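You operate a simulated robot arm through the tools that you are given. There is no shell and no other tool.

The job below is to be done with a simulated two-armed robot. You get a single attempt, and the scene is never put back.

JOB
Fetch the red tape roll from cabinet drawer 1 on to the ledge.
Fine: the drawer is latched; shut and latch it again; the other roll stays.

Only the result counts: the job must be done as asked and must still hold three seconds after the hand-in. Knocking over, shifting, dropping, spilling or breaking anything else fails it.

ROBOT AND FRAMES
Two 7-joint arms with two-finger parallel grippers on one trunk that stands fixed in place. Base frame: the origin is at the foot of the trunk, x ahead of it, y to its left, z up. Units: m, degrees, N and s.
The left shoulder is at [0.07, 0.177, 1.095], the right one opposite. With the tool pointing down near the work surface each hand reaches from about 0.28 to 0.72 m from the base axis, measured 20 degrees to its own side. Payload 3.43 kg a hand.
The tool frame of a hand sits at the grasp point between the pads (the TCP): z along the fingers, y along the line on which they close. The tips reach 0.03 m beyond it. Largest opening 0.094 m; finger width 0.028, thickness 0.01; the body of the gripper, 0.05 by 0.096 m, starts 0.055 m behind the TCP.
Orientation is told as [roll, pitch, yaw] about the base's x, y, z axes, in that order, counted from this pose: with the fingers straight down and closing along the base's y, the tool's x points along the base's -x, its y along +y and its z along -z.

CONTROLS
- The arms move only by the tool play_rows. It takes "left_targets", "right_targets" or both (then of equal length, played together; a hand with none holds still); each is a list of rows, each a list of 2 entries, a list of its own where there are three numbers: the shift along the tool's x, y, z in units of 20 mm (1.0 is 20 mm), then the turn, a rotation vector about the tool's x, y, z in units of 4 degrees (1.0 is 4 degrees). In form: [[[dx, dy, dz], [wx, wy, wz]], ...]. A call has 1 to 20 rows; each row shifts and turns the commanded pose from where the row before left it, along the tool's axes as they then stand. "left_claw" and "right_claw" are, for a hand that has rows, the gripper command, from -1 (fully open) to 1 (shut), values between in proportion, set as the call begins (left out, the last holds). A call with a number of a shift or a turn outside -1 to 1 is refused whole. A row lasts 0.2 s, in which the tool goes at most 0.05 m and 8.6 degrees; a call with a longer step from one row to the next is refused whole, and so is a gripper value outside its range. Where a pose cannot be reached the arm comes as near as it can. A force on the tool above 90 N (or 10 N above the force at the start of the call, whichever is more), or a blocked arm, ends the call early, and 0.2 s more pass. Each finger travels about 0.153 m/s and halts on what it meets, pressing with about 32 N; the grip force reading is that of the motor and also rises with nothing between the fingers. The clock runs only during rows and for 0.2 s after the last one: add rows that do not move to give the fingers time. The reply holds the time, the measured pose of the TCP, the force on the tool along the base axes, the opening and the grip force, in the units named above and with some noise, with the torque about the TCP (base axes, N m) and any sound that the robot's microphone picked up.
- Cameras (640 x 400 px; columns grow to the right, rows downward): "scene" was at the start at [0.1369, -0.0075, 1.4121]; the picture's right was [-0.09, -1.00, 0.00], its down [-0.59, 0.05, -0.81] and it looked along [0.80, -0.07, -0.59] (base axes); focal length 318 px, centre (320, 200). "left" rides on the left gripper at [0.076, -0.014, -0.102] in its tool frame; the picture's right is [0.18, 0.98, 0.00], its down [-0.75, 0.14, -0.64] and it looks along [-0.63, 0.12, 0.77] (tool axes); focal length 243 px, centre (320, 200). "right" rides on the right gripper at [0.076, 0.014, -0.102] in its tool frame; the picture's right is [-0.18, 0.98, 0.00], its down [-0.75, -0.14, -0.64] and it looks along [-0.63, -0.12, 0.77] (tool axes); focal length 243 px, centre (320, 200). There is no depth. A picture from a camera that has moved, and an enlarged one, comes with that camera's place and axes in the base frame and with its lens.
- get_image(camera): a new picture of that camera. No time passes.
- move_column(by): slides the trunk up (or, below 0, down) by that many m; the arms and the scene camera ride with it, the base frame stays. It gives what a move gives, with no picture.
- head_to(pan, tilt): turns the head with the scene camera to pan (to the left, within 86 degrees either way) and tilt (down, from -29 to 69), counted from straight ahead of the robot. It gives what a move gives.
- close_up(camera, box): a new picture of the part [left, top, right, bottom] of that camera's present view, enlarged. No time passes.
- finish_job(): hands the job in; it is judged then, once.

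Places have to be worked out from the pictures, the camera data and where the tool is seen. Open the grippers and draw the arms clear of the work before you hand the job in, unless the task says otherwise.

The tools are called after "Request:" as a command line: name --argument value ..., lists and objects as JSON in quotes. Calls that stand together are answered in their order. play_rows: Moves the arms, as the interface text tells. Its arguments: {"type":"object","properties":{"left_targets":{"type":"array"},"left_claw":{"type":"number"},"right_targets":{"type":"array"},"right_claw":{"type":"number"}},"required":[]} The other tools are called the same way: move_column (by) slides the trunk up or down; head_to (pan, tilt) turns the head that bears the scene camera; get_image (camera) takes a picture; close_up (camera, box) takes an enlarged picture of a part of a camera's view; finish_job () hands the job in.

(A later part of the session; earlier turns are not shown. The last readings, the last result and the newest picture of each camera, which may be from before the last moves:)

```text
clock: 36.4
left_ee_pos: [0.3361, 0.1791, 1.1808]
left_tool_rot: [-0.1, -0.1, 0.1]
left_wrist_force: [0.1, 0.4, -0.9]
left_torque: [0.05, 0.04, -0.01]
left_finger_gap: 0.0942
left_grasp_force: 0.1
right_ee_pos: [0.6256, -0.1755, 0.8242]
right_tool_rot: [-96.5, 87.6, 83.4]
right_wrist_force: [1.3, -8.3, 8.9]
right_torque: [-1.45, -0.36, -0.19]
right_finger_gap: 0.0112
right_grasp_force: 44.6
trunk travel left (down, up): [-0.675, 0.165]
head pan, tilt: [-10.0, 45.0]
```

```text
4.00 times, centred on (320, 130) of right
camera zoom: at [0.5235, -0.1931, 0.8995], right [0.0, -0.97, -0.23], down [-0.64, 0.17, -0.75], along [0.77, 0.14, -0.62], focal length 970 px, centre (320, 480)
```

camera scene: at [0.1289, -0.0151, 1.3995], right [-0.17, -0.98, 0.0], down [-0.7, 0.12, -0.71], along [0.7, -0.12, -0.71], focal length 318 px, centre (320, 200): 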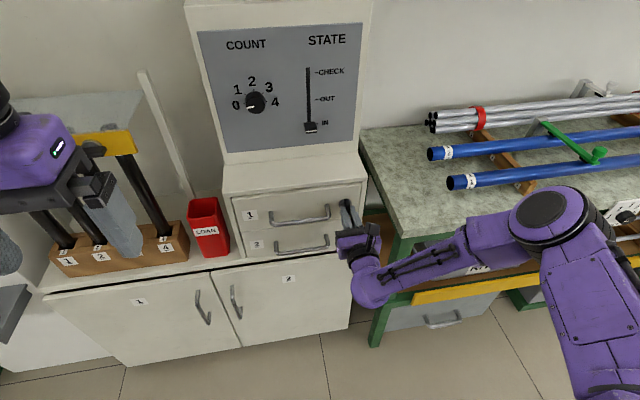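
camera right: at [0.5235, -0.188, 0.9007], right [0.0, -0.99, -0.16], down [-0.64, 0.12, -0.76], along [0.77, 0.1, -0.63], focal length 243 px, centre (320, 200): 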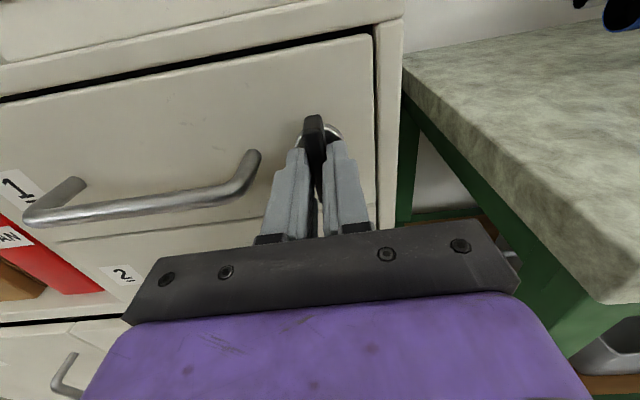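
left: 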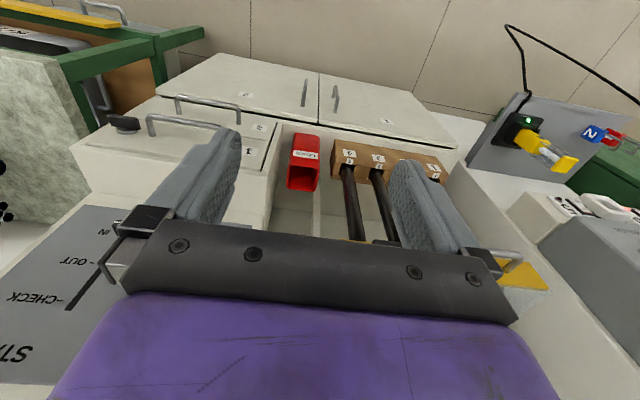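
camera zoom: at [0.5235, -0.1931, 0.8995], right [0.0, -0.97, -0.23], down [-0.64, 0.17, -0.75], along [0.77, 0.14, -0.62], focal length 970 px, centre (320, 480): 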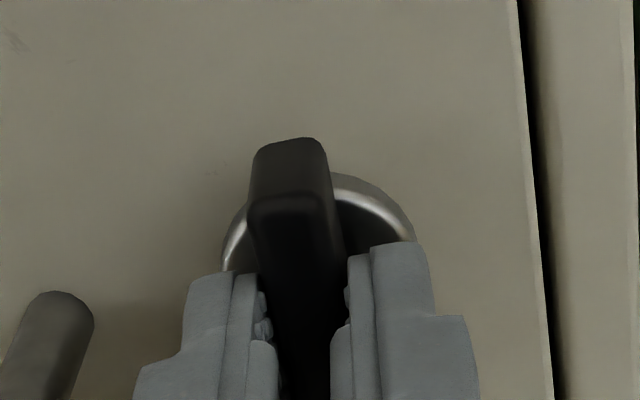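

Torque −1.45 N·m shows the clockwise stop at 90°: knob is in the unlatched position. I back off 3°, release the bar and retreat.

Request:
play_rows --right_targets '[[[0, 0, 0], [0, 0, -0.4]], [[0, 0, 0], [0, 0, -0.4]]]'

Request:
play_rows --right_targets '[[[0, 0, 0], [0, 0, 0]], [[0, 0, 0], [0, 0, 0]], [[0, 0, -0.8], [0, 0, 0]], [[0, 0, -0.8], [0, 0, 0]], [[0, 0, -0.8], [0, 0, 0]], [[0, 0, -0.8], [0, 0, 0]], [[0, 0, -0.8], [0, 0, 0]]]' --right_claw 0.2

Request:
get_image --camera "right"

Request:
get_image --camera "scene"

```text
clock: 37.0
left_ee_pos: [0.3365, 0.177, 1.1815]
left_tool_rot: [0.0, 0.0, 0.0]
left_wrist_force: [0.0, 0.2, -0.5]
left_torque: [-0.01, 0.02, -0.02]
left_finger_gap: 0.0943
left_grasp_force: 0.0
right_ee_pos: [0.6267, -0.1751, 0.8232]
right_tool_rot: [115.6, 89.4, -64.5]
right_wrist_force: [1.8, -6.9, 6.5]
right_torque: [0.02, -0.91, -0.02]
right_finger_gap: 0.011
right_grasp_force: 45.0
trunk travel left (down, up): [-0.675, 0.165]
head pan, tilt: [-10.0, 45.0]
```

```text
clock: 38.6
left_ee_pos: [0.3364, 0.1799, 1.1809]
left_tool_rot: [0.0, 0.0, 0.0]
left_wrist_force: [0.4, -1.2, -0.5]
left_torque: [0.0, 0.05, 0.01]
left_finger_gap: 0.0941
left_grasp_force: 0.0
right_ee_pos: [0.5464, -0.1739, 0.8229]
right_tool_rot: [109.5, 89.2, -70.5]
right_wrist_force: [-0.5, -0.4, 0.3]
right_torque: [0.0, 0.0, 0.01]
right_finger_gap: 0.0377
right_grasp_force: 0.1
trunk travel left (down, up): [-0.675, 0.165]
head pan, tilt: [-10.0, 45.0]
```

```text
taken
camera right: at [0.4434, -0.1883, 0.9003], right [0.0, -0.98, -0.17], down [-0.64, 0.13, -0.76], along [0.77, 0.11, -0.63], focal length 243 px, centre (320, 200)
```

right: 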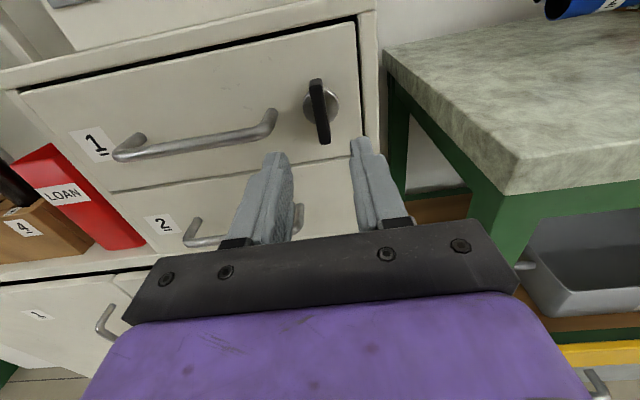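

```text
taken
camera scene: at [0.1298, -0.0141, 1.3994], right [-0.17, -0.98, 0.0], down [-0.7, 0.12, -0.71], along [0.7, -0.12, -0.71], focal length 318 px, centre (320, 200)
```

scene: 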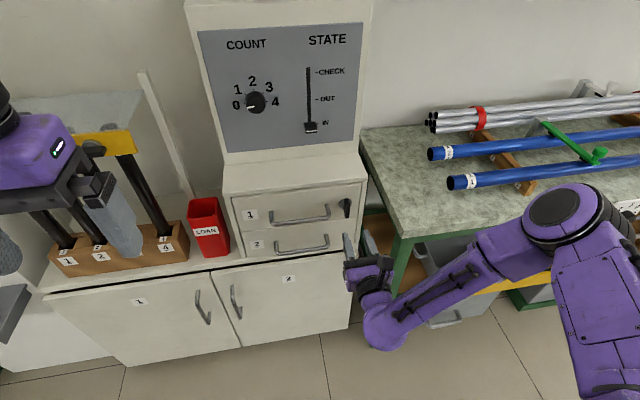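

The knob is vertical and the handle spans y≈−0.13…0.011 at z≈0.8225, x≈0.636. I shift the hand to y≈−0.06 and turn it back so the fingers close vertically on the handle bar.

Request:
play_rows --right_targets '[[[0, -0.95, 0], [0, 0, 0]], [[0, -0.95, 0], [0, 0, 0]], [[0, -0.95, 0], [0, 0, 0]], [[0, -0.95, 0], [0, 0, 0]], [[0, -0.95, 0], [0, 0, 0]], [[0, -0.95, 0], [0, 0, 0]]]' --right_claw -0.3

Request:
play_rows --right_targets '[[[0, 0, 0], [0, 0, -1]], [[0, 0, 0], [0, 0, -1]], [[0, 0, 0], [0, 0, -1]], [[0, 0, 0], [0, 0, -1]], [[0, 0, 0], [0, 0, -1]], [[0, 0, 0], [0, 0, -1]], [[0, 0, 0], [0, 0, -1]], [[0, 0, 0], [0, 0, -1]], [[0, 0, 0], [0, 0, -1]], [[0, 0, 0], [0, 0, -1]], [[0, 0, 0], [0, 0, -1]], [[0, 0, 0], [0, 0, -1]], [[0, 0, 0], [0, 0, -1]], [[0, 0, 0], [0, 0, -1]], [[0, 0, 0], [0, 0, -1]], [[0, 0, 0], [0, 0, -1]], [[0, 0, 0], [0, 0, -1]], [[0, 0, 0], [0, 0, -1]], [[0, 0, 0], [0, 0, -1]], [[0, 0, 0], [0, 0, -1]]]'

Request:
play_rows --right_targets '[[[0, 0, 0], [0, 0, -1]], [[0, 0, 0], [0, 0, -1]], [[0, 0, 0], [0, 0, -0.4]]]'

Request:
get_image --camera "right"

Request:
get_image --camera "scene"

```text
clock: 40.0
left_ee_pos: [0.3368, 0.18, 1.1814]
left_tool_rot: [0.0, 0.0, 0.0]
left_wrist_force: [-0.8, -0.5, 0.8]
left_torque: [-0.04, -0.01, 0.02]
left_finger_gap: 0.094
left_grasp_force: 0.1
right_ee_pos: [0.5481, -0.0603, 0.8203]
right_tool_rot: [102.1, 89.3, -78.0]
right_wrist_force: [-0.1, -0.2, 0.6]
right_torque: [-0.03, 0.0, 0.03]
right_finger_gap: 0.0611
right_grasp_force: 0.1
trunk travel left (down, up): [-0.675, 0.165]
head pan, tilt: [-10.0, 45.0]
```

```text
clock: 44.2
left_ee_pos: [0.3367, 0.1799, 1.181]
left_tool_rot: [0.1, -0.1, 0.0]
left_wrist_force: [0.2, -0.2, -0.5]
left_torque: [-0.02, 0.0, 0.0]
left_finger_gap: 0.0937
left_grasp_force: 0.1
right_ee_pos: [0.5472, -0.0596, 0.8209]
right_tool_rot: [90.3, 9.3, -90.1]
right_wrist_force: [-0.2, -0.9, -0.1]
right_torque: [0.0, 0.0, 0.01]
right_finger_gap: 0.0612
right_grasp_force: 0.0
trunk travel left (down, up): [-0.675, 0.165]
head pan, tilt: [-10.0, 45.0]
```

```text
clock: 45.0
left_ee_pos: [0.3385, 0.1796, 1.1817]
left_tool_rot: [0.0, -0.1, 0.0]
left_wrist_force: [0.5, 0.0, -0.4]
left_torque: [0.03, -0.01, -0.02]
left_finger_gap: 0.0941
left_grasp_force: 0.1
right_ee_pos: [0.5466, -0.061, 0.8219]
right_tool_rot: [90.2, -0.3, -89.9]
right_wrist_force: [0.6, -0.2, 0.1]
right_torque: [0.01, -0.02, 0.01]
right_finger_gap: 0.0611
right_grasp_force: 0.0
trunk travel left (down, up): [-0.675, 0.165]
head pan, tilt: [-10.0, 45.0]
```

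```text
taken
camera right: at [0.4446, 0.0153, 0.8362], right [0.0, -0.18, 0.98], down [-0.64, -0.75, -0.14], along [0.77, -0.63, -0.11], focal length 243 px, centre (320, 200)
```

right: 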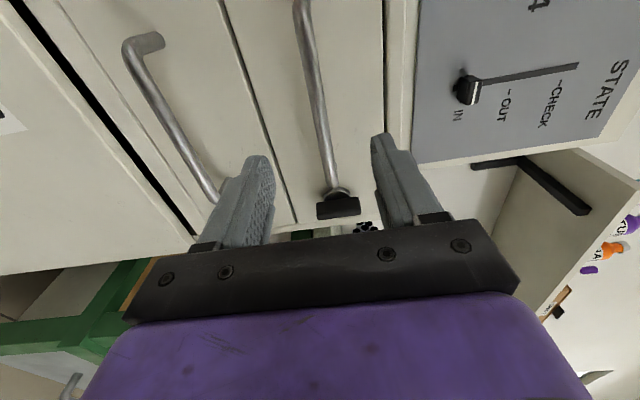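

```text
taken
camera scene: at [0.1301, -0.014, 1.3994], right [-0.17, -0.98, 0.0], down [-0.7, 0.12, -0.71], along [0.7, -0.12, -0.71], focal length 318 px, centre (320, 200)
```

scene: 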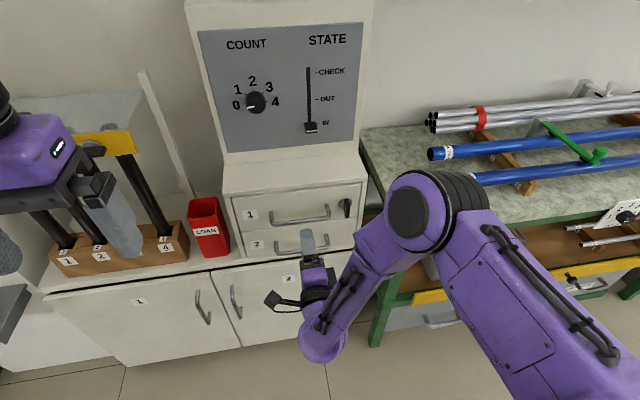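

Handle bar lies between the fingers' planes. Before gripping I test how far back the hand can travel at this height (free motion, to x≈0.43), to know how far I can pull.

Request:
play_rows --right_targets '[[[0, 0, -1], [0, 0, 0]], [[0, 0, -1], [0, 0, 0]], [[0, 0, -1], [0, 0, 0]], [[0, 0, -1], [0, 0, 0]], [[0, 0, -1], [0, 0, 0]], [[0, 0, -1], [0, 0, 0]], [[0, 0, -1], [0, 0, 0]]]'

```text
clock: 46.6
left_ee_pos: [0.336, 0.1785, 1.1814]
left_tool_rot: [-0.1, 0.1, 0.0]
left_wrist_force: [-0.1, -0.7, 0.5]
left_torque: [0.0, 0.04, 0.01]
left_finger_gap: 0.094
left_grasp_force: 0.0
right_ee_pos: [0.4049, -0.0594, 0.821]
right_tool_rot: [90.3, -0.3, -90.0]
right_wrist_force: [0.4, -0.3, 0.4]
right_torque: [-0.01, 0.04, 0.0]
right_finger_gap: 0.0612
right_grasp_force: 0.2
trunk travel left (down, up): [-0.675, 0.165]
head pan, tilt: [-10.0, 45.0]
```

The hand reaches back to x=0.405 without trouble, so a 0.2 m pull is possible. I advance to the handle (x≈0.635).

Request:
play_rows --right_targets '[[[0, 0.02, 1], [0, 0, 0]], [[0, 0.02, 1], [0, 0, 0]], [[0, 0.02, 1], [0, 0, 0]], [[0, 0.02, 1], [0, 0, 0]], [[0, 0.02, 1], [0, 0, 0]], [[0, 0.02, 1], [0, 0, 0]], [[0, 0.0, 1], [0, 0, 0]], [[0, 0, 1], [0, 0, 0]], [[0, 0, 1], [0, 0, 0]], [[0, 0, 1], [0, 0, 0]], [[0, 0, 1], [0, 0, 0]], [[0, 0, 0.5], [0, 0, 0]]]'

Request:
get_image --camera "right"

Request:
close_up --camera "scene" --box '[220, 170, 380, 270]'

```text
clock: 49.2
left_ee_pos: [0.3364, 0.1791, 1.1807]
left_tool_rot: [0.0, 0.0, 0.1]
left_wrist_force: [0.2, -0.4, -0.1]
left_torque: [0.01, -0.01, -0.02]
left_finger_gap: 0.0937
left_grasp_force: 0.0
right_ee_pos: [0.6371, -0.0613, 0.8242]
right_tool_rot: [90.2, -0.3, -90.2]
right_wrist_force: [0.3, 0.0, 0.3]
right_torque: [0.01, -0.03, -0.06]
right_finger_gap: 0.0612
right_grasp_force: 0.1
trunk travel left (down, up): [-0.675, 0.165]
head pan, tilt: [-10.0, 45.0]
```

```text
taken
camera right: at [0.5345, 0.015, 0.8388], right [0.0, -0.18, 0.98], down [-0.64, -0.75, -0.14], along [0.77, -0.63, -0.11], focal length 243 px, centre (320, 200)
```

right: 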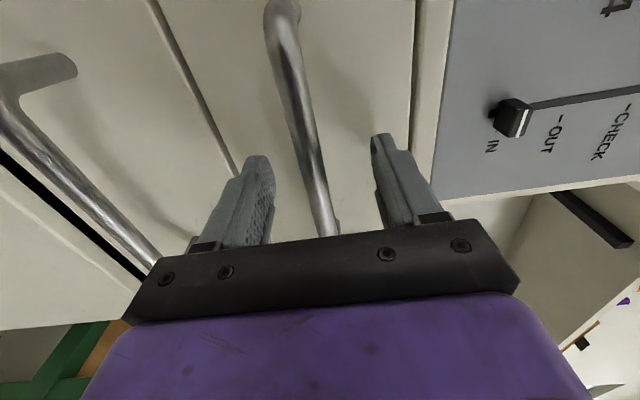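

```text
4.00 times, centred on (300, 220) of scene
camera zoom: at [0.1301, -0.014, 1.3994], right [-0.17, -0.98, 0.0], down [-0.7, 0.12, -0.71], along [0.7, -0.12, -0.71], focal length 1270 px, centre (400, 120)
```

zoom: 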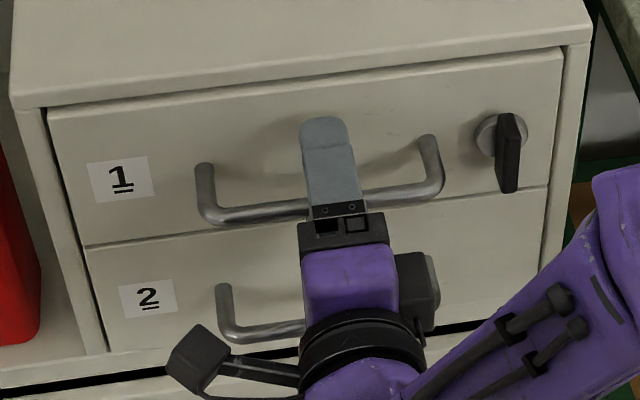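

The handle bar sits between the fingers. I close on it.

Request:
play_rows --right_targets '[[[0, 0, 0], [0, 0, 0]], [[0, 0, 0], [0, 0, 0]], [[0, 0, 0], [0, 0, 0]]]' --right_claw 1

Request:
get_image --camera "right"

```text
clock: 50.0
left_ee_pos: [0.3377, 0.1792, 1.18]
left_tool_rot: [0.1, 0.0, 0.0]
left_wrist_force: [-0.5, -0.4, 1.3]
left_torque: [0.03, 0.02, 0.01]
left_finger_gap: 0.0939
left_grasp_force: 0.1
right_ee_pos: [0.6369, -0.0601, 0.8225]
right_tool_rot: [90.0, -0.2, -90.0]
right_wrist_force: [-0.8, 0.8, -6.7]
right_torque: [0.57, 0.06, -0.11]
right_finger_gap: 0.0161
right_grasp_force: 45.1
trunk travel left (down, up): [-0.675, 0.165]
head pan, tilt: [-10.0, 45.0]
```

```text
taken
camera right: at [0.5344, 0.015, 0.8379], right [0.0, -0.18, 0.98], down [-0.64, -0.75, -0.14], along [0.77, -0.63, -0.12], focal length 243 px, centre (320, 200)
```

right: 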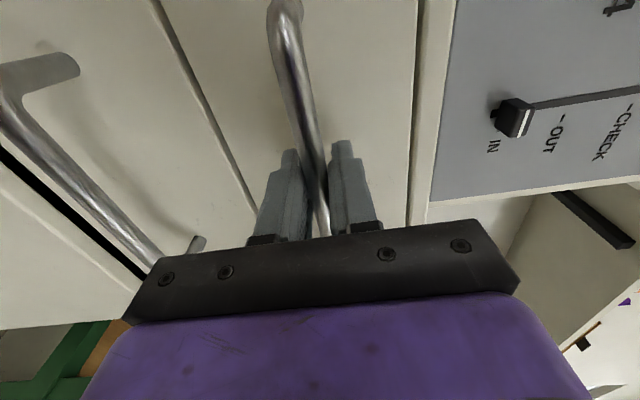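

Gripped with a 0.016 m gap. I pull gently 2 cm first to see whether the drawer moves.

Request:
play_rows --right_targets '[[[0, -0.05, -0.4], [0, 0, 0]], [[0, 0, -0.6], [0, 0, 0]], [[0, 0, 0], [0, 0, 0]]]'

Request:
get_image --camera "scene"

```text
clock: 50.8
left_ee_pos: [0.3376, 0.1779, 1.1812]
left_tool_rot: [0.1, 0.1, 0.0]
left_wrist_force: [-0.8, 0.2, -0.1]
left_torque: [0.0, 0.0, 0.0]
left_finger_gap: 0.0938
left_grasp_force: 0.1
right_ee_pos: [0.6179, -0.061, 0.823]
right_tool_rot: [90.2, -0.2, -90.1]
right_wrist_force: [-0.7, -3.7, -5.2]
right_torque: [0.5, 0.09, 0.43]
right_finger_gap: 0.0165
right_grasp_force: 45.1
trunk travel left (down, up): [-0.675, 0.165]
head pan, tilt: [-10.0, 45.0]
```

```text
taken
camera scene: at [0.1307, -0.0151, 1.3993], right [-0.17, -0.98, 0.0], down [-0.7, 0.12, -0.71], along [0.7, -0.12, -0.71], focal length 318 px, centre (320, 200)
```

scene: 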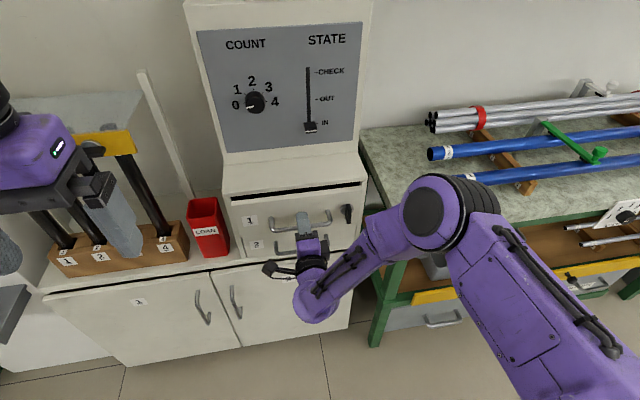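

The drawer is moving (dark gap visible above it). I keep pulling smoothly another 0.10 m.

Request:
play_rows --right_targets '[[[0, 0, -0.3], [0, 0, 0]], [[0, 0, -0.5], [0, 0, 0]], [[0, 0, -0.6], [0, 0, 0]], [[0, 0, -0.6], [0, 0, 0]], [[0, 0, -0.6], [0, 0, 0]], [[0, 0, -0.6], [0, 0, 0]], [[0, 0, -0.6], [0, 0, 0]], [[0, 0, -0.5], [0, 0, 0]], [[0, 0, -0.4], [0, 0, 0]], [[0, 0, -0.2], [0, 0, 0]]]'

Request:
get_image --camera "scene"

```text
clock: 53.0
left_ee_pos: [0.3372, 0.1787, 1.1814]
left_tool_rot: [0.0, 0.0, 0.0]
left_wrist_force: [-0.6, 0.0, 0.4]
left_torque: [-0.01, 0.04, 0.01]
left_finger_gap: 0.0942
left_grasp_force: 0.1
right_ee_pos: [0.5203, -0.062, 0.8226]
right_tool_rot: [90.1, -0.2, -89.9]
right_wrist_force: [0.1, -3.1, -6.2]
right_torque: [0.45, 0.07, -0.15]
right_finger_gap: 0.0163
right_grasp_force: 45.2
trunk travel left (down, up): [-0.675, 0.165]
head pan, tilt: [-10.0, 45.0]
```

```text
taken
camera scene: at [0.1311, -0.0149, 1.3992], right [-0.17, -0.98, 0.0], down [-0.7, 0.12, -0.71], along [0.7, -0.12, -0.71], focal length 318 px, centre (320, 200)
```

scene: 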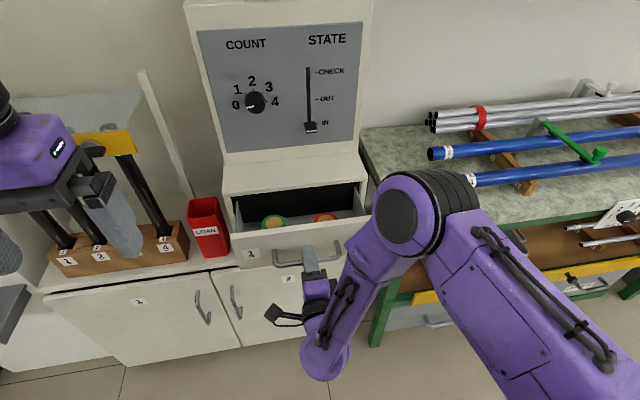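

The rolls are visible now: a green one at left and a red one near the middle-right. I pull a further ~0.08 m carefully.

Request:
play_rows --right_targets '[[[0, 0, -0.2], [0, 0, 0]], [[0, 0, -0.4], [0, 0, 0]], [[0, 0, -0.5], [0, 0, 0]], [[0, 0, -0.6], [0, 0, 0]], [[0, 0, -0.6], [0, 0, 0]], [[0, 0, -0.5], [0, 0, 0]], [[0, 0, -0.4], [0, 0, 0]], [[0, 0, -0.3], [0, 0, 0]], [[0, 0, -0.2], [0, 0, 0]]]'

Request:
get_image --camera "scene"

```text
clock: 55.0
left_ee_pos: [0.3398, 0.1793, 1.1812]
left_tool_rot: [0.0, 0.1, 0.0]
left_wrist_force: [0.5, 0.0, 0.1]
left_torque: [-0.01, 0.08, 0.0]
left_finger_gap: 0.0939
left_grasp_force: 0.0
right_ee_pos: [0.4483, -0.06, 0.8226]
right_tool_rot: [90.5, -0.1, -90.2]
right_wrist_force: [39.0, 1.1, 28.4]
right_torque: [1.29, -0.78, -0.15]
right_finger_gap: 0.0116
right_grasp_force: 45.6
trunk travel left (down, up): [-0.675, 0.165]
head pan, tilt: [-10.0, 45.0]
```

```text
taken
camera scene: at [0.1337, -0.0137, 1.399], right [-0.17, -0.98, 0.0], down [-0.7, 0.12, -0.7], along [0.69, -0.12, -0.71], focal length 318 px, centre (320, 200)
```

scene: 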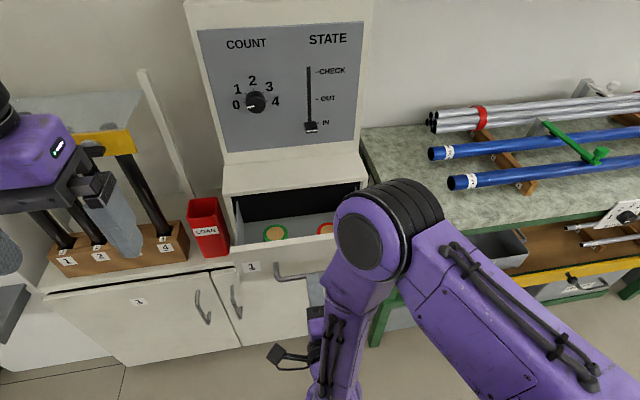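

A 39 N reaction and thinner gap mean the drawer hit its end stop and the pads slid slightly; the drawer is fully open (~0.18 m). I ease forward 6 mm, release, and retreat.

Request:
play_rows --right_targets '[[[0, 0, 0.3], [0, 0, 0]], [[0, 0, 0], [0, 0, 0]]]'

Request:
play_rows --right_targets '[[[0, 0, 0], [0, 0, 0]], [[0, 0, 0], [0, 0, 0]], [[0, 0, -0.5], [0, 0, 0]], [[0, 0, -1], [0, 0, 0]], [[0, 0, -1], [0, 0, 0]], [[0, 0, -0.7], [0, 0, 0]]]' --right_claw -0.4

Request:
get_image --camera "scene"

Request:
get_image --camera "right"

```text
clock: 55.6
left_ee_pos: [0.3377, 0.1796, 1.1804]
left_tool_rot: [0.0, -0.1, 0.0]
left_wrist_force: [0.5, 0.0, 0.1]
left_torque: [0.01, 0.02, 0.0]
left_finger_gap: 0.0939
left_grasp_force: 0.1
right_ee_pos: [0.4495, -0.059, 0.8208]
right_tool_rot: [89.9, -0.4, -90.0]
right_wrist_force: [-0.9, 0.5, -2.4]
right_torque: [0.0, 0.04, -0.01]
right_finger_gap: 0.0
right_grasp_force: 32.7
trunk travel left (down, up): [-0.675, 0.165]
head pan, tilt: [-10.0, 45.0]
```

```text
clock: 57.0
left_ee_pos: [0.3381, 0.1794, 1.1805]
left_tool_rot: [0.0, 0.0, 0.0]
left_wrist_force: [0.1, -1.0, 0.4]
left_torque: [0.02, 0.01, -0.03]
left_finger_gap: 0.0939
left_grasp_force: 0.0
right_ee_pos: [0.3872, -0.0586, 0.8203]
right_tool_rot: [90.2, -0.2, -90.0]
right_wrist_force: [0.2, -0.2, -0.6]
right_torque: [0.01, 0.02, -0.02]
right_finger_gap: 0.0659
right_grasp_force: 0.0
trunk travel left (down, up): [-0.675, 0.165]
head pan, tilt: [-10.0, 45.0]
```

```text
taken
camera scene: at [0.1299, -0.014, 1.3994], right [-0.17, -0.98, 0.0], down [-0.7, 0.12, -0.71], along [0.7, -0.12, -0.71], focal length 318 px, centre (320, 200)
```

scene: 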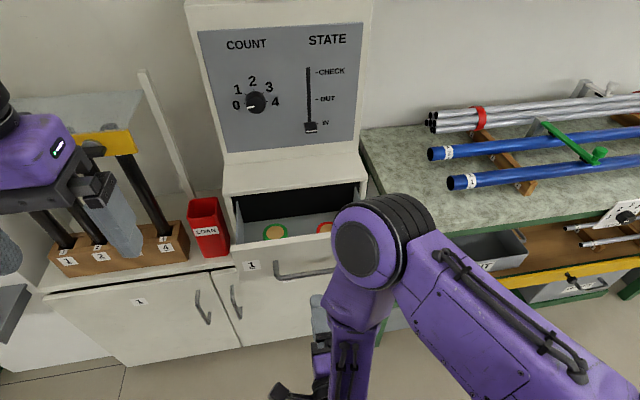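

```text
taken
camera right: at [0.2847, 0.0171, 0.8363], right [0.0, -0.18, 0.98], down [-0.64, -0.75, -0.14], along [0.77, -0.63, -0.11], focal length 243 px, centre (320, 200)
```

right: 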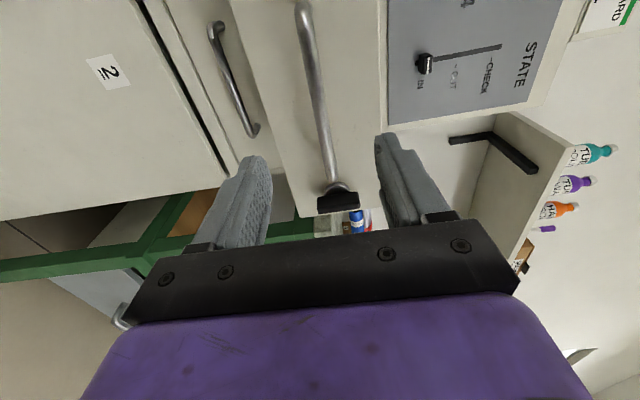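

The handle slipped free at the end but the drawer stays open ~0.18 m; rolls sit around x≈0.62 (green y≈0.01, red y≈−0.12). I now lift the right hand while turning it to point down, in front of the drawer.

Request:
play_rows --right_targets '[[[0, 0.5, 0], [1, 0, 0]], [[0, 0.499, -0.035], [1, 0, 0]], [[0, 0.495, -0.07], [1, 0, 0]], [[0, 0.489, -0.104], [1, 0, 0]], [[0, 0.481, -0.138], [1, 0, 0]], [[0, 0.47, -0.171], [1, 0, 0]], [[0, 0.457, -0.203], [1, 0, 0]], [[0, 0.441, -0.235], [1, 0, 0]], [[0, 0.424, -0.265], [1, 0, 0]], [[0, 0.405, -0.294], [1, 0, 0]], [[0, 0.383, -0.321], [1, 0, 0]], [[0, 0.36, -0.347], [1, 0, 0]], [[0, 0.335, -0.372], [1, 0, 0]], [[0, 0.308, -0.394], [1, 0, 0]], [[0, 0.28, -0.415], [1, 0, 0]], [[0, 0.25, -0.433], [1, 0, 0]], [[0, 0.219, -0.449], [1, 0, 0]], [[0, 0.187, -0.464], [1, 0, 0]], [[0, 0.155, -0.476], [1, 0, 0]], [[0, 0.121, -0.485], [1, 0, 0]]]'

Request:
get_image --camera "scene"

```text
clock: 61.2
left_ee_pos: [0.3385, 0.1787, 1.1812]
left_tool_rot: [0.0, 0.0, 0.0]
left_wrist_force: [0.1, 0.1, 0.1]
left_torque: [0.0, -0.01, 0.02]
left_finger_gap: 0.0939
left_grasp_force: 0.0
right_ee_pos: [0.3863, -0.0589, 1.023]
right_tool_rot: [10.0, -0.3, -90.0]
right_wrist_force: [0.2, 0.8, 0.4]
right_torque: [-0.01, 0.01, 0.02]
right_finger_gap: 0.0659
right_grasp_force: 0.1
trunk travel left (down, up): [-0.675, 0.165]
head pan, tilt: [-10.0, 45.0]
```

```text
taken
camera scene: at [0.1302, -0.014, 1.3993], right [-0.17, -0.98, 0.0], down [-0.7, 0.12, -0.71], along [0.7, -0.12, -0.71], focal length 318 px, centre (320, 200)
```

scene: 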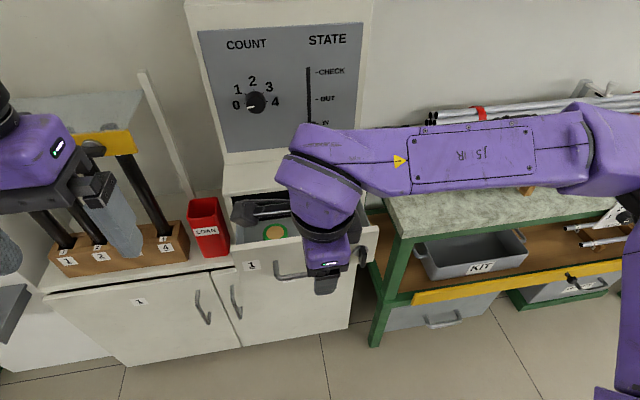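

Now I finish pointing straight down and yaw the hand to the nominal orientation (closing along y, camera on the robot side).

Request:
play_rows --right_targets '[[[0, 0, 0], [1, 0, 0]], [[0, 0, 0], [1, 0, 0]], [[0, 0, 0], [0.5, 0, 0]], [[0, 0, 0], [0, 0, -1]], [[0, 0, 0], [0, 0, -1]], [[0, 0, 0], [0, 0, -1]], [[0, 0, 0], [0, 0, -1]], [[0, 0, 0], [0, 0, -1]], [[0, 0, 0], [0, 0, -1]], [[0, 0, 0], [0, 0, -1]], [[0, 0, 0], [0, 0, -1]], [[0, 0, 0], [0, 0, -1]], [[0, 0, 0], [0, 0, -1]], [[0, 0, 0], [0, 0, -1]], [[0, 0, 0], [0, 0, -1]], [[0, 0, 0], [0, 0, -1]], [[0, 0, 0], [0, 0, -1]], [[0, 0, 0], [0, 0, -1]], [[0, 0, 0], [0, 0, -1]], [[0, 0, 0], [0, 0, -1]]]'

Request:
play_rows --right_targets '[[[0, 0, 0], [0, 0, -1]], [[0, 0, 0], [0, 0, -1]], [[0, 0, 0], [0, 0, -1]], [[0, 0, 0], [0, 0, -1]], [[0, 0, 0], [0, 0, -1]], [[0, 0, 0], [0, 0, -0.5]]]' --right_claw -1

Request:
get_image --camera "right"

Request:
get_image --camera "scene"

```text
clock: 65.4
left_ee_pos: [0.3374, 0.1796, 1.18]
left_tool_rot: [0.0, 0.0, -0.1]
left_wrist_force: [0.0, -0.2, 0.0]
left_torque: [0.01, -0.01, -0.02]
left_finger_gap: 0.0941
left_grasp_force: 0.1
right_ee_pos: [0.3858, -0.0595, 1.0226]
right_tool_rot: [-0.2, -0.1, -22.0]
right_wrist_force: [0.0, -0.1, 0.4]
right_torque: [0.0, -0.01, -0.06]
right_finger_gap: 0.0658
right_grasp_force: 0.1
trunk travel left (down, up): [-0.675, 0.165]
head pan, tilt: [-10.0, 45.0]
```

```text
clock: 66.8
left_ee_pos: [0.3375, 0.1795, 1.1806]
left_tool_rot: [0.0, 0.0, -0.1]
left_wrist_force: [-0.6, -0.1, -0.1]
left_torque: [0.01, -0.01, 0.0]
left_finger_gap: 0.0936
left_grasp_force: 0.1
right_ee_pos: [0.3856, -0.0585, 1.0225]
right_tool_rot: [-0.3, -0.2, 0.0]
right_wrist_force: [0.8, 0.0, -0.3]
right_torque: [0.01, 0.01, 0.02]
right_finger_gap: 0.094
right_grasp_force: 0.1
trunk travel left (down, up): [-0.675, 0.165]
head pan, tilt: [-10.0, 45.0]
```

```text
taken
camera right: at [0.3101, -0.0444, 1.126], right [0.18, 0.98, 0.0], down [0.75, -0.14, 0.64], along [0.63, -0.12, -0.76], focal length 243 px, centre (320, 200)
```

right: 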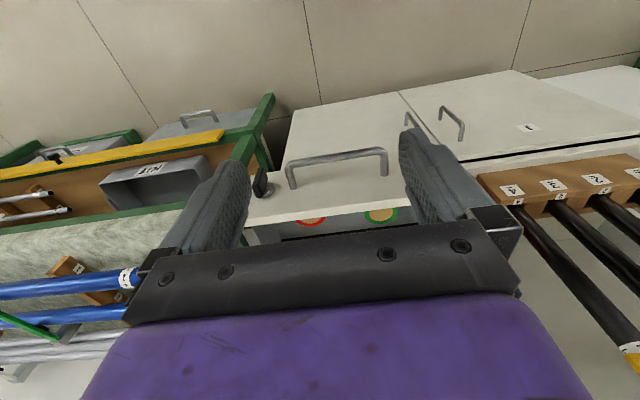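

```text
taken
camera scene: at [0.13, -0.0141, 1.3994], right [-0.17, -0.98, 0.0], down [-0.7, 0.12, -0.71], along [0.7, -0.12, -0.71], focal length 318 px, centre (320, 200)
```

scene: 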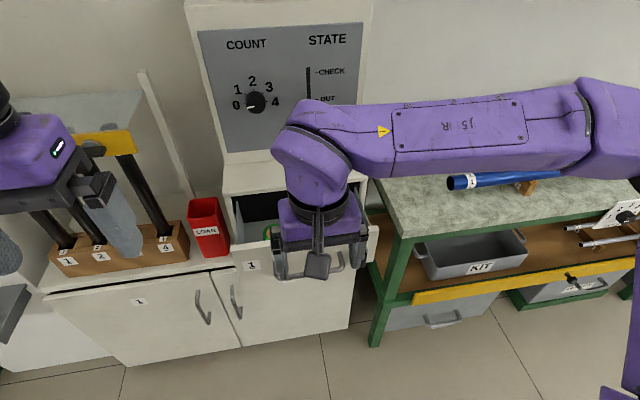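

The hand points straight down with the camera on the robot side. I move over the open drawer to about (0.52,−0.12,1.02) for a look at the rolls.

Request:
play_rows --right_targets '[[[-0.96, -0.43, 0], [0, 0, 0]], [[-0.96, -0.43, 0], [0, 0, 0]], [[-0.96, -0.43, 0], [0, 0, 0]], [[-0.96, -0.43, 0], [0, 0, 0]], [[-0.96, -0.43, 0], [0, 0, 0]], [[-0.96, -0.43, 0], [0, 0, 0]], [[-0.96, -0.43, 0], [0, 0, 0]]]'

Request:
get_image --camera "right"

Request:
get_image --camera "scene"

```text
clock: 68.4
left_ee_pos: [0.3379, 0.179, 1.182]
left_tool_rot: [-0.1, -0.1, 0.1]
left_wrist_force: [-0.5, 0.3, 0.4]
left_torque: [-0.02, -0.01, -0.01]
left_finger_gap: 0.0942
left_grasp_force: 0.0
right_ee_pos: [0.5234, -0.1196, 1.0224]
right_tool_rot: [-0.4, -0.1, 0.1]
right_wrist_force: [0.1, -0.5, 0.3]
right_torque: [0.01, 0.01, -0.02]
right_finger_gap: 0.0941
right_grasp_force: 0.0
trunk travel left (down, up): [-0.675, 0.165]
head pan, tilt: [-10.0, 45.0]
```

```text
taken
camera right: at [0.4462, -0.1045, 1.126], right [0.18, 0.98, 0.0], down [0.75, -0.14, 0.64], along [0.63, -0.12, -0.76], focal length 243 px, centre (320, 200)
```

right: 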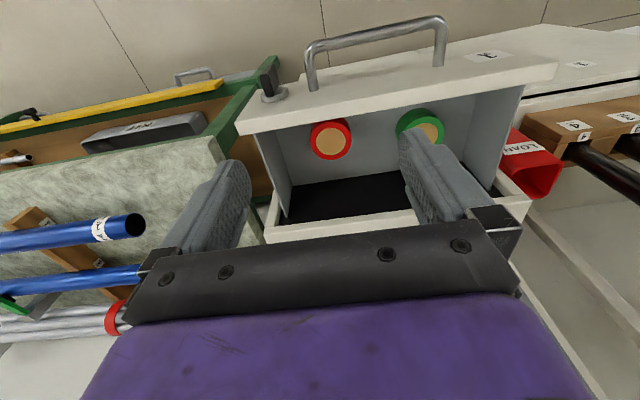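

```text
taken
camera scene: at [0.1307, -0.0142, 1.3993], right [-0.17, -0.98, 0.0], down [-0.7, 0.12, -0.71], along [0.7, -0.12, -0.71], focal length 318 px, centre (320, 200)
```

scene: 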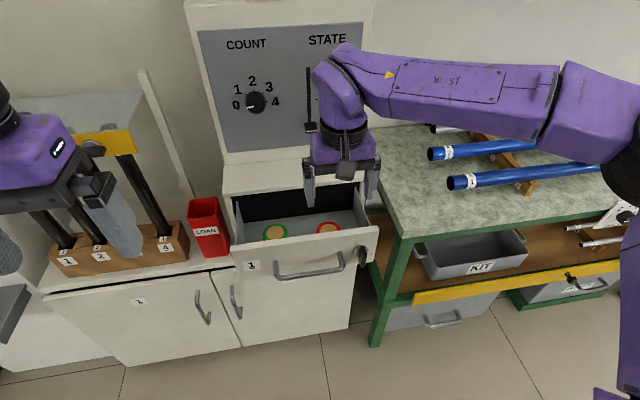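

Both rolls are visible from both cameras: red at right, green at left, lying flat. I zoom in on each for accurate positions.

Request:
close_up --camera "right" --box '[230, 60, 550, 260]'

Request:
close_up --camera "scene" --box '[220, 170, 380, 270]'

```text
2.00 times, centred on (390, 160) of right
camera zoom: at [0.4462, -0.1045, 1.126], right [0.18, 0.98, 0.0], down [0.75, -0.14, 0.64], along [0.63, -0.12, -0.76], focal length 485 px, centre (180, 280)
```

zoom: 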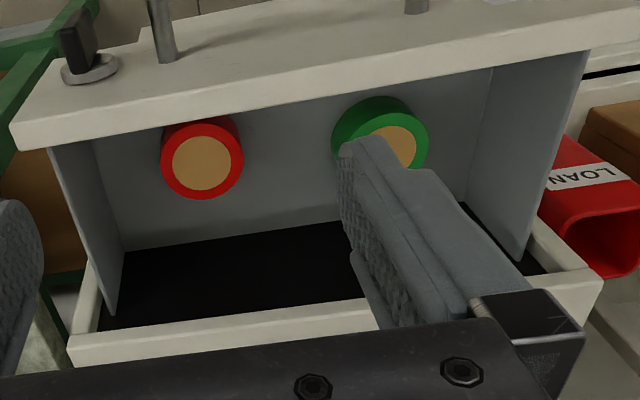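

```text
4.00 times, centred on (300, 220) of scene
camera zoom: at [0.1307, -0.0142, 1.3993], right [-0.17, -0.98, 0.0], down [-0.7, 0.12, -0.71], along [0.7, -0.12, -0.71], focal length 1270 px, centre (400, 120)
```

zoom: 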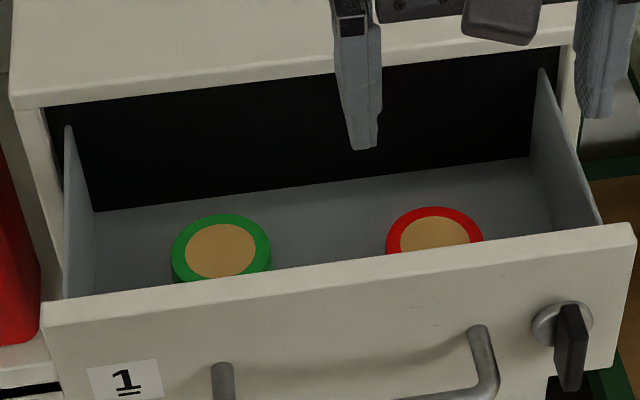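

The red roll's top centre works out at (0.597,−0.117,0.820), diameter ≈0.057 m, drawer floor z≈0.793, and the drawer front now at x≈0.53–0.544. Before picking, I tilt the tool 12° forward and test whether the hand can reach over the ledge (x≈0.712, y≈−0.165) while staying clear of the STATE slider at (0.762,−0.103,1.00).

Request:
play_rows --right_targets '[[[0, 0, 0], [0, -1, 0]], [[0, 0, 0], [0, -1, 0]], [[0, 0, 0], [0, -1, 0]], [[-0.9, -0.25, 0.19], [0, 0, 0]], [[-0.9, -0.25, 0.19], [0, 0, 0]], [[-0.9, -0.25, 0.19], [0, 0, 0]], [[-0.9, -0.25, 0.19], [0, 0, 0]], [[-0.9, -0.25, 0.19], [0, 0, 0]], [[-0.9, -0.25, 0.19], [0, 0, 0]], [[-0.9, -0.25, 0.19], [0, 0, 0]], [[-0.9, -0.25, 0.19], [0, 0, 0]]]' --right_claw -0.6

Request:
get_image --camera "scene"

Request:
get_image --camera "right"

```text
clock: 70.8
left_ee_pos: [0.3373, 0.1799, 1.181]
left_tool_rot: [0.0, 0.0, 0.0]
left_wrist_force: [0.3, -0.7, 0.8]
left_torque: [0.0, 0.03, -0.03]
left_finger_gap: 0.0938
left_grasp_force: 0.1
right_ee_pos: [0.6602, -0.1576, 1.0236]
right_tool_rot: [-0.2, -12.3, 0.1]
right_wrist_force: [0.1, 0.1, -1.3]
right_torque: [0.01, 0.02, -0.01]
right_finger_gap: 0.0754
right_grasp_force: 0.1
right hand out of reach, approached as far as the arm can: row 11
trunk travel left (down, up): [-0.675, 0.165]
head pan, tilt: [-10.0, 45.0]
```

```text
taken
camera scene: at [0.1298, -0.0138, 1.3994], right [-0.17, -0.98, 0.0], down [-0.7, 0.12, -0.71], along [0.7, -0.12, -0.71], focal length 318 px, centre (320, 200)
```

scene: 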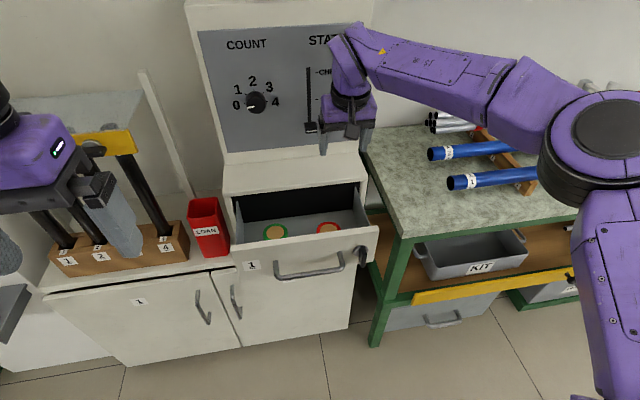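

```text
taken
camera right: at [0.563, -0.1426, 1.1082], right [0.18, 0.98, 0.03], down [0.6, -0.14, 0.79], along [0.78, -0.12, -0.61], focal length 243 px, centre (320, 200)
```

right: 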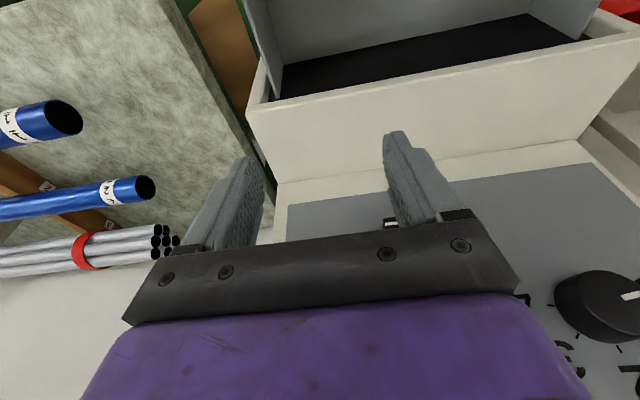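

The arm tops out at x≈0.66 with this 12° tilt, so for the ledge I'll tilt more (about 25°) when placing. Now I go back over the red roll and descend part-way to (0.593,−0.117,0.93).

Request:
play_rows --right_targets '[[[0.82, 0.51, -0.18], [0, 0, 0]], [[0.82, 0.51, -0.18], [0, 0, 0]], [[0.82, 0.51, -0.18], [0, 0, 0]], [[0.82, 0.51, -0.18], [0, 0, 0]], [[0.19, 0, 0.88], [0, 0, 0]], [[0.19, 0, 0.88], [0, 0, 0]], [[0.19, 0, 0.88], [0, 0, 0]], [[0.19, 0, 0.88], [0, 0, 0]], [[0.19, 0, 0.88], [0, 0, 0]]]' --right_claw -0.8

Request:
get_image --camera "right"

Request:
close_up --camera "scene" --box '[220, 170, 380, 270]'

```text
clock: 72.8
left_ee_pos: [0.3376, 0.1792, 1.181]
left_tool_rot: [0.0, -0.1, 0.0]
left_wrist_force: [0.5, 0.3, -0.5]
left_torque: [0.05, -0.02, 0.0]
left_finger_gap: 0.0937
left_grasp_force: 0.1
right_ee_pos: [0.5911, -0.1162, 0.9344]
right_tool_rot: [-0.2, -12.3, 0.0]
right_wrist_force: [0.7, 0.1, -0.2]
right_torque: [-0.02, 0.03, 0.03]
right_finger_gap: 0.0849
right_grasp_force: 0.1
trunk travel left (down, up): [-0.675, 0.165]
head pan, tilt: [-10.0, 45.0]
```

```text
taken
camera right: at [0.4953, -0.1024, 1.0194], right [0.18, 0.98, 0.03], down [0.6, -0.14, 0.79], along [0.78, -0.12, -0.62], focal length 243 px, centre (320, 200)
```

right: 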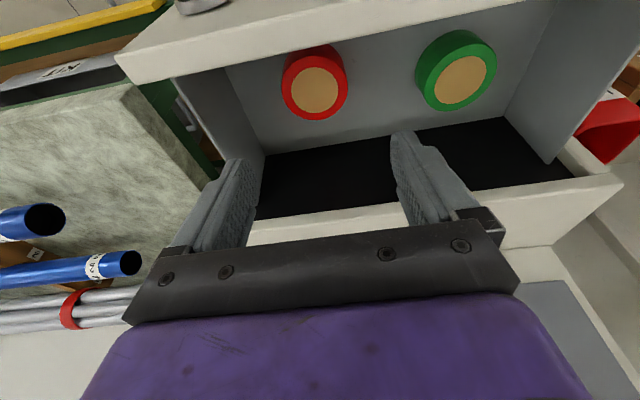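

```text
4.00 times, centred on (300, 220) of scene
camera zoom: at [0.1304, -0.0142, 1.3993], right [-0.17, -0.98, 0.0], down [-0.7, 0.12, -0.71], along [0.7, -0.12, -0.71], focal length 1270 px, centre (400, 120)
```

zoom: 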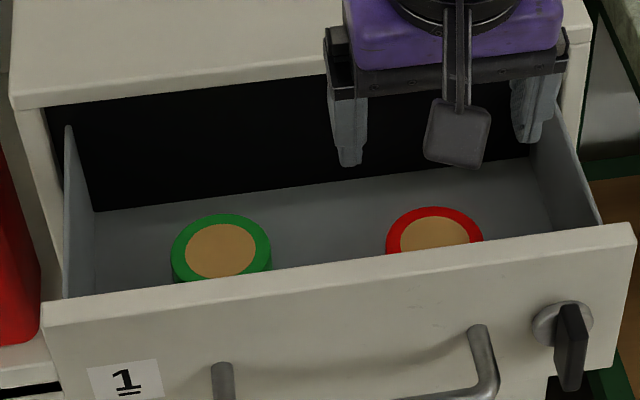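

The right camera's ray agrees: red roll centre ≈(0.599,−0.1175) with the top near z≈0.815. I zoom once more to refine height before the final descent.

Request:
close_up --camera "right" --box '[230, 20, 390, 120]'

Request:
close_up --camera "scene" --box '[300, 205, 364, 245]'

Request:
get_image --camera "left"

```text
4.00 times, centred on (310, 70) of right
camera zoom: at [0.4953, -0.1024, 1.0194], right [0.18, 0.98, 0.03], down [0.6, -0.14, 0.79], along [0.78, -0.12, -0.62], focal length 970 px, centre (360, 720)
```

zoom: 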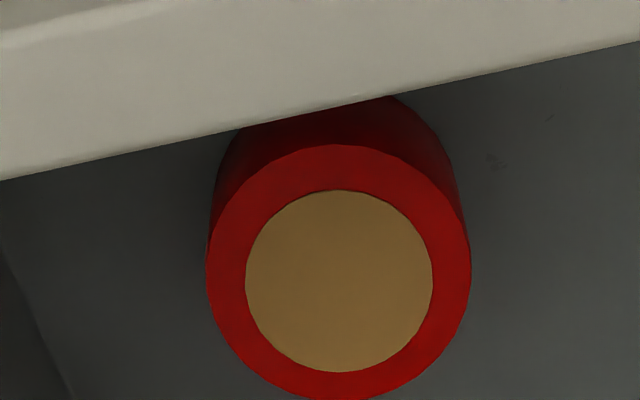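

```text
10.00 times, centred on (332, 225) of scene
camera zoom: at [0.1304, -0.0142, 1.3993], right [-0.17, -0.98, 0.0], down [-0.7, 0.12, -0.71], along [0.7, -0.12, -0.71], focal length 3175 px, centre (200, -50)
```

zoom: 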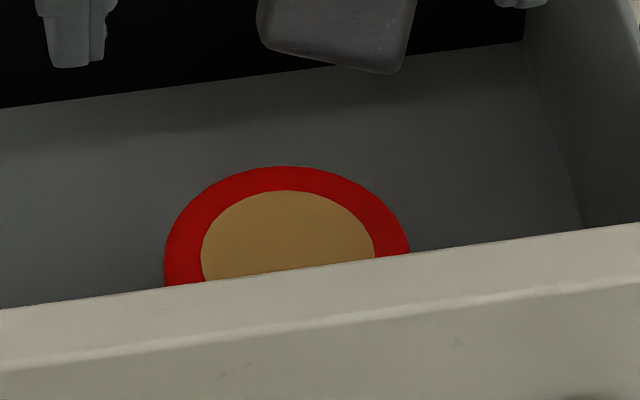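

```text
taken
camera left: at [0.2607, 0.1647, 1.2835], right [-0.18, 0.98, 0.0], down [0.75, 0.14, 0.64], along [0.63, 0.12, -0.77], focal length 243 px, centre (320, 200)
```

left: 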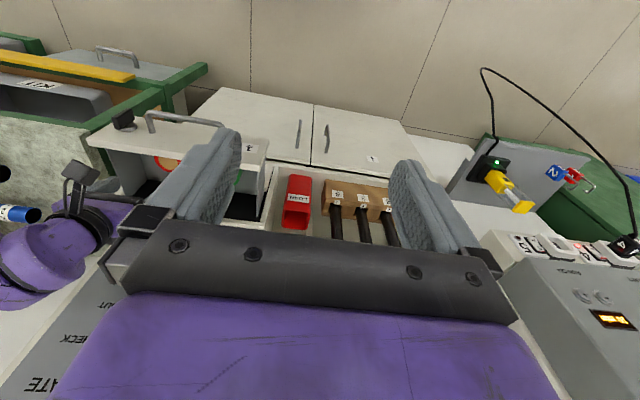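

Roll: Ø≈0.056 m, height ≈0.03 m, on the floor at z≈0.79. I descend to TCP z≈0.836 with the fingers astride the roll.

Request:
play_rows --right_targets '[[[0.133, -0.011, 0.807], [0, 0, 0]], [[0.133, -0.011, 0.807], [0, 0, 0]], [[0.133, -0.011, 0.807], [0, 0, 0]], [[0.133, -0.011, 0.807], [0, 0, 0]], [[0.133, -0.011, 0.807], [0, 0, 0]], [[0.133, -0.011, 0.807], [0, 0, 0]]]'

Request:
get_image --camera "right"

Request:
close_up --camera "scene" --box '[260, 170, 420, 270]'

```text
clock: 74.2
left_ee_pos: [0.337, 0.179, 1.1804]
left_tool_rot: [0.0, -0.1, 0.0]
left_wrist_force: [0.4, -0.5, -0.2]
left_torque: [0.0, 0.0, 0.04]
left_finger_gap: 0.094
left_grasp_force: 0.1
right_ee_pos: [0.5963, -0.1178, 0.8364]
right_tool_rot: [-0.3, -12.1, 0.0]
right_wrist_force: [-0.9, -0.4, 0.6]
right_torque: [0.01, 0.03, 0.01]
right_finger_gap: 0.0848
right_grasp_force: 0.0
trunk travel left (down, up): [-0.675, 0.165]
head pan, tilt: [-10.0, 45.0]
```

```text
taken
camera right: at [0.5002, -0.1037, 0.9212], right [0.18, 0.98, 0.03], down [0.6, -0.14, 0.79], along [0.78, -0.12, -0.62], focal length 243 px, centre (320, 200)
```

right: 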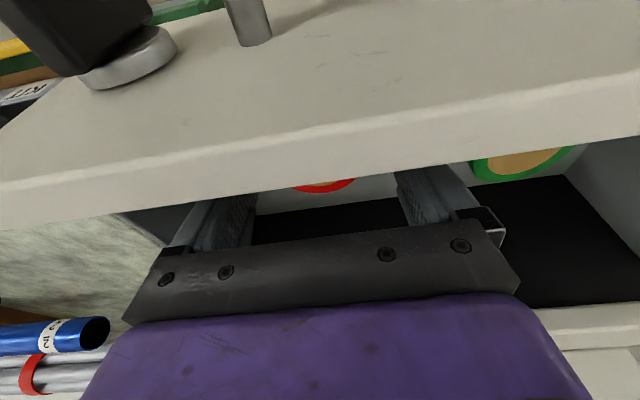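

```text
4.00 times, centred on (340, 220) of scene
camera zoom: at [0.1305, -0.0142, 1.3993], right [-0.17, -0.98, 0.0], down [-0.7, 0.12, -0.71], along [0.7, -0.12, -0.71], focal length 1270 px, centre (240, 120)
```

zoom: 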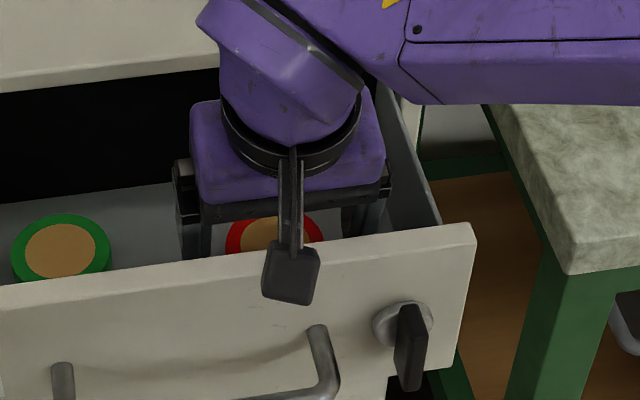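

The fingers straddle the red roll symmetrically. I close the gripper.

Request:
play_rows --right_targets '[[[0, 0, 0], [0, 0, 0]], [[0, 0, 0], [0, 0, 0]], [[0, 0, 0], [0, 0, 0]]]' --right_claw 1

Request:
close_up --camera "scene" --box '[260, 170, 420, 270]'

```text
clock: 75.0
left_ee_pos: [0.3371, 0.1801, 1.1803]
left_tool_rot: [0.0, 0.0, -0.1]
left_wrist_force: [0.2, 0.1, -0.2]
left_torque: [0.02, -0.02, 0.04]
left_finger_gap: 0.0942
left_grasp_force: 0.1
right_ee_pos: [0.5959, -0.1173, 0.8365]
right_tool_rot: [-0.4, -12.3, 0.0]
right_wrist_force: [0.9, -0.3, 0.0]
right_torque: [0.01, 0.01, 0.0]
right_finger_gap: 0.0577
right_grasp_force: 32.0
trunk travel left (down, up): [-0.675, 0.165]
head pan, tilt: [-10.0, 45.0]
```

```text
4.00 times, centred on (340, 220) of scene
camera zoom: at [0.1301, -0.0141, 1.3993], right [-0.17, -0.98, 0.0], down [-0.7, 0.12, -0.71], along [0.7, -0.12, -0.71], focal length 1270 px, centre (240, 120)
```

zoom: 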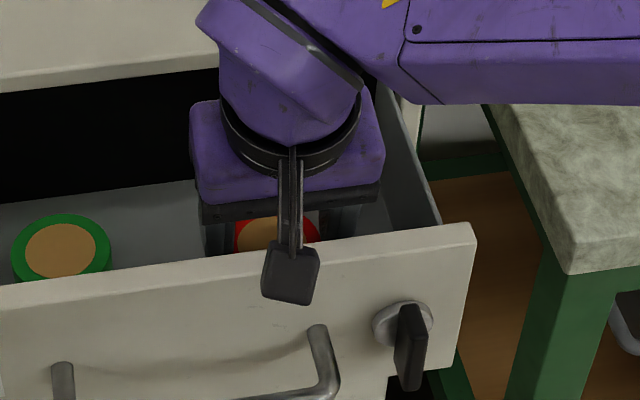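

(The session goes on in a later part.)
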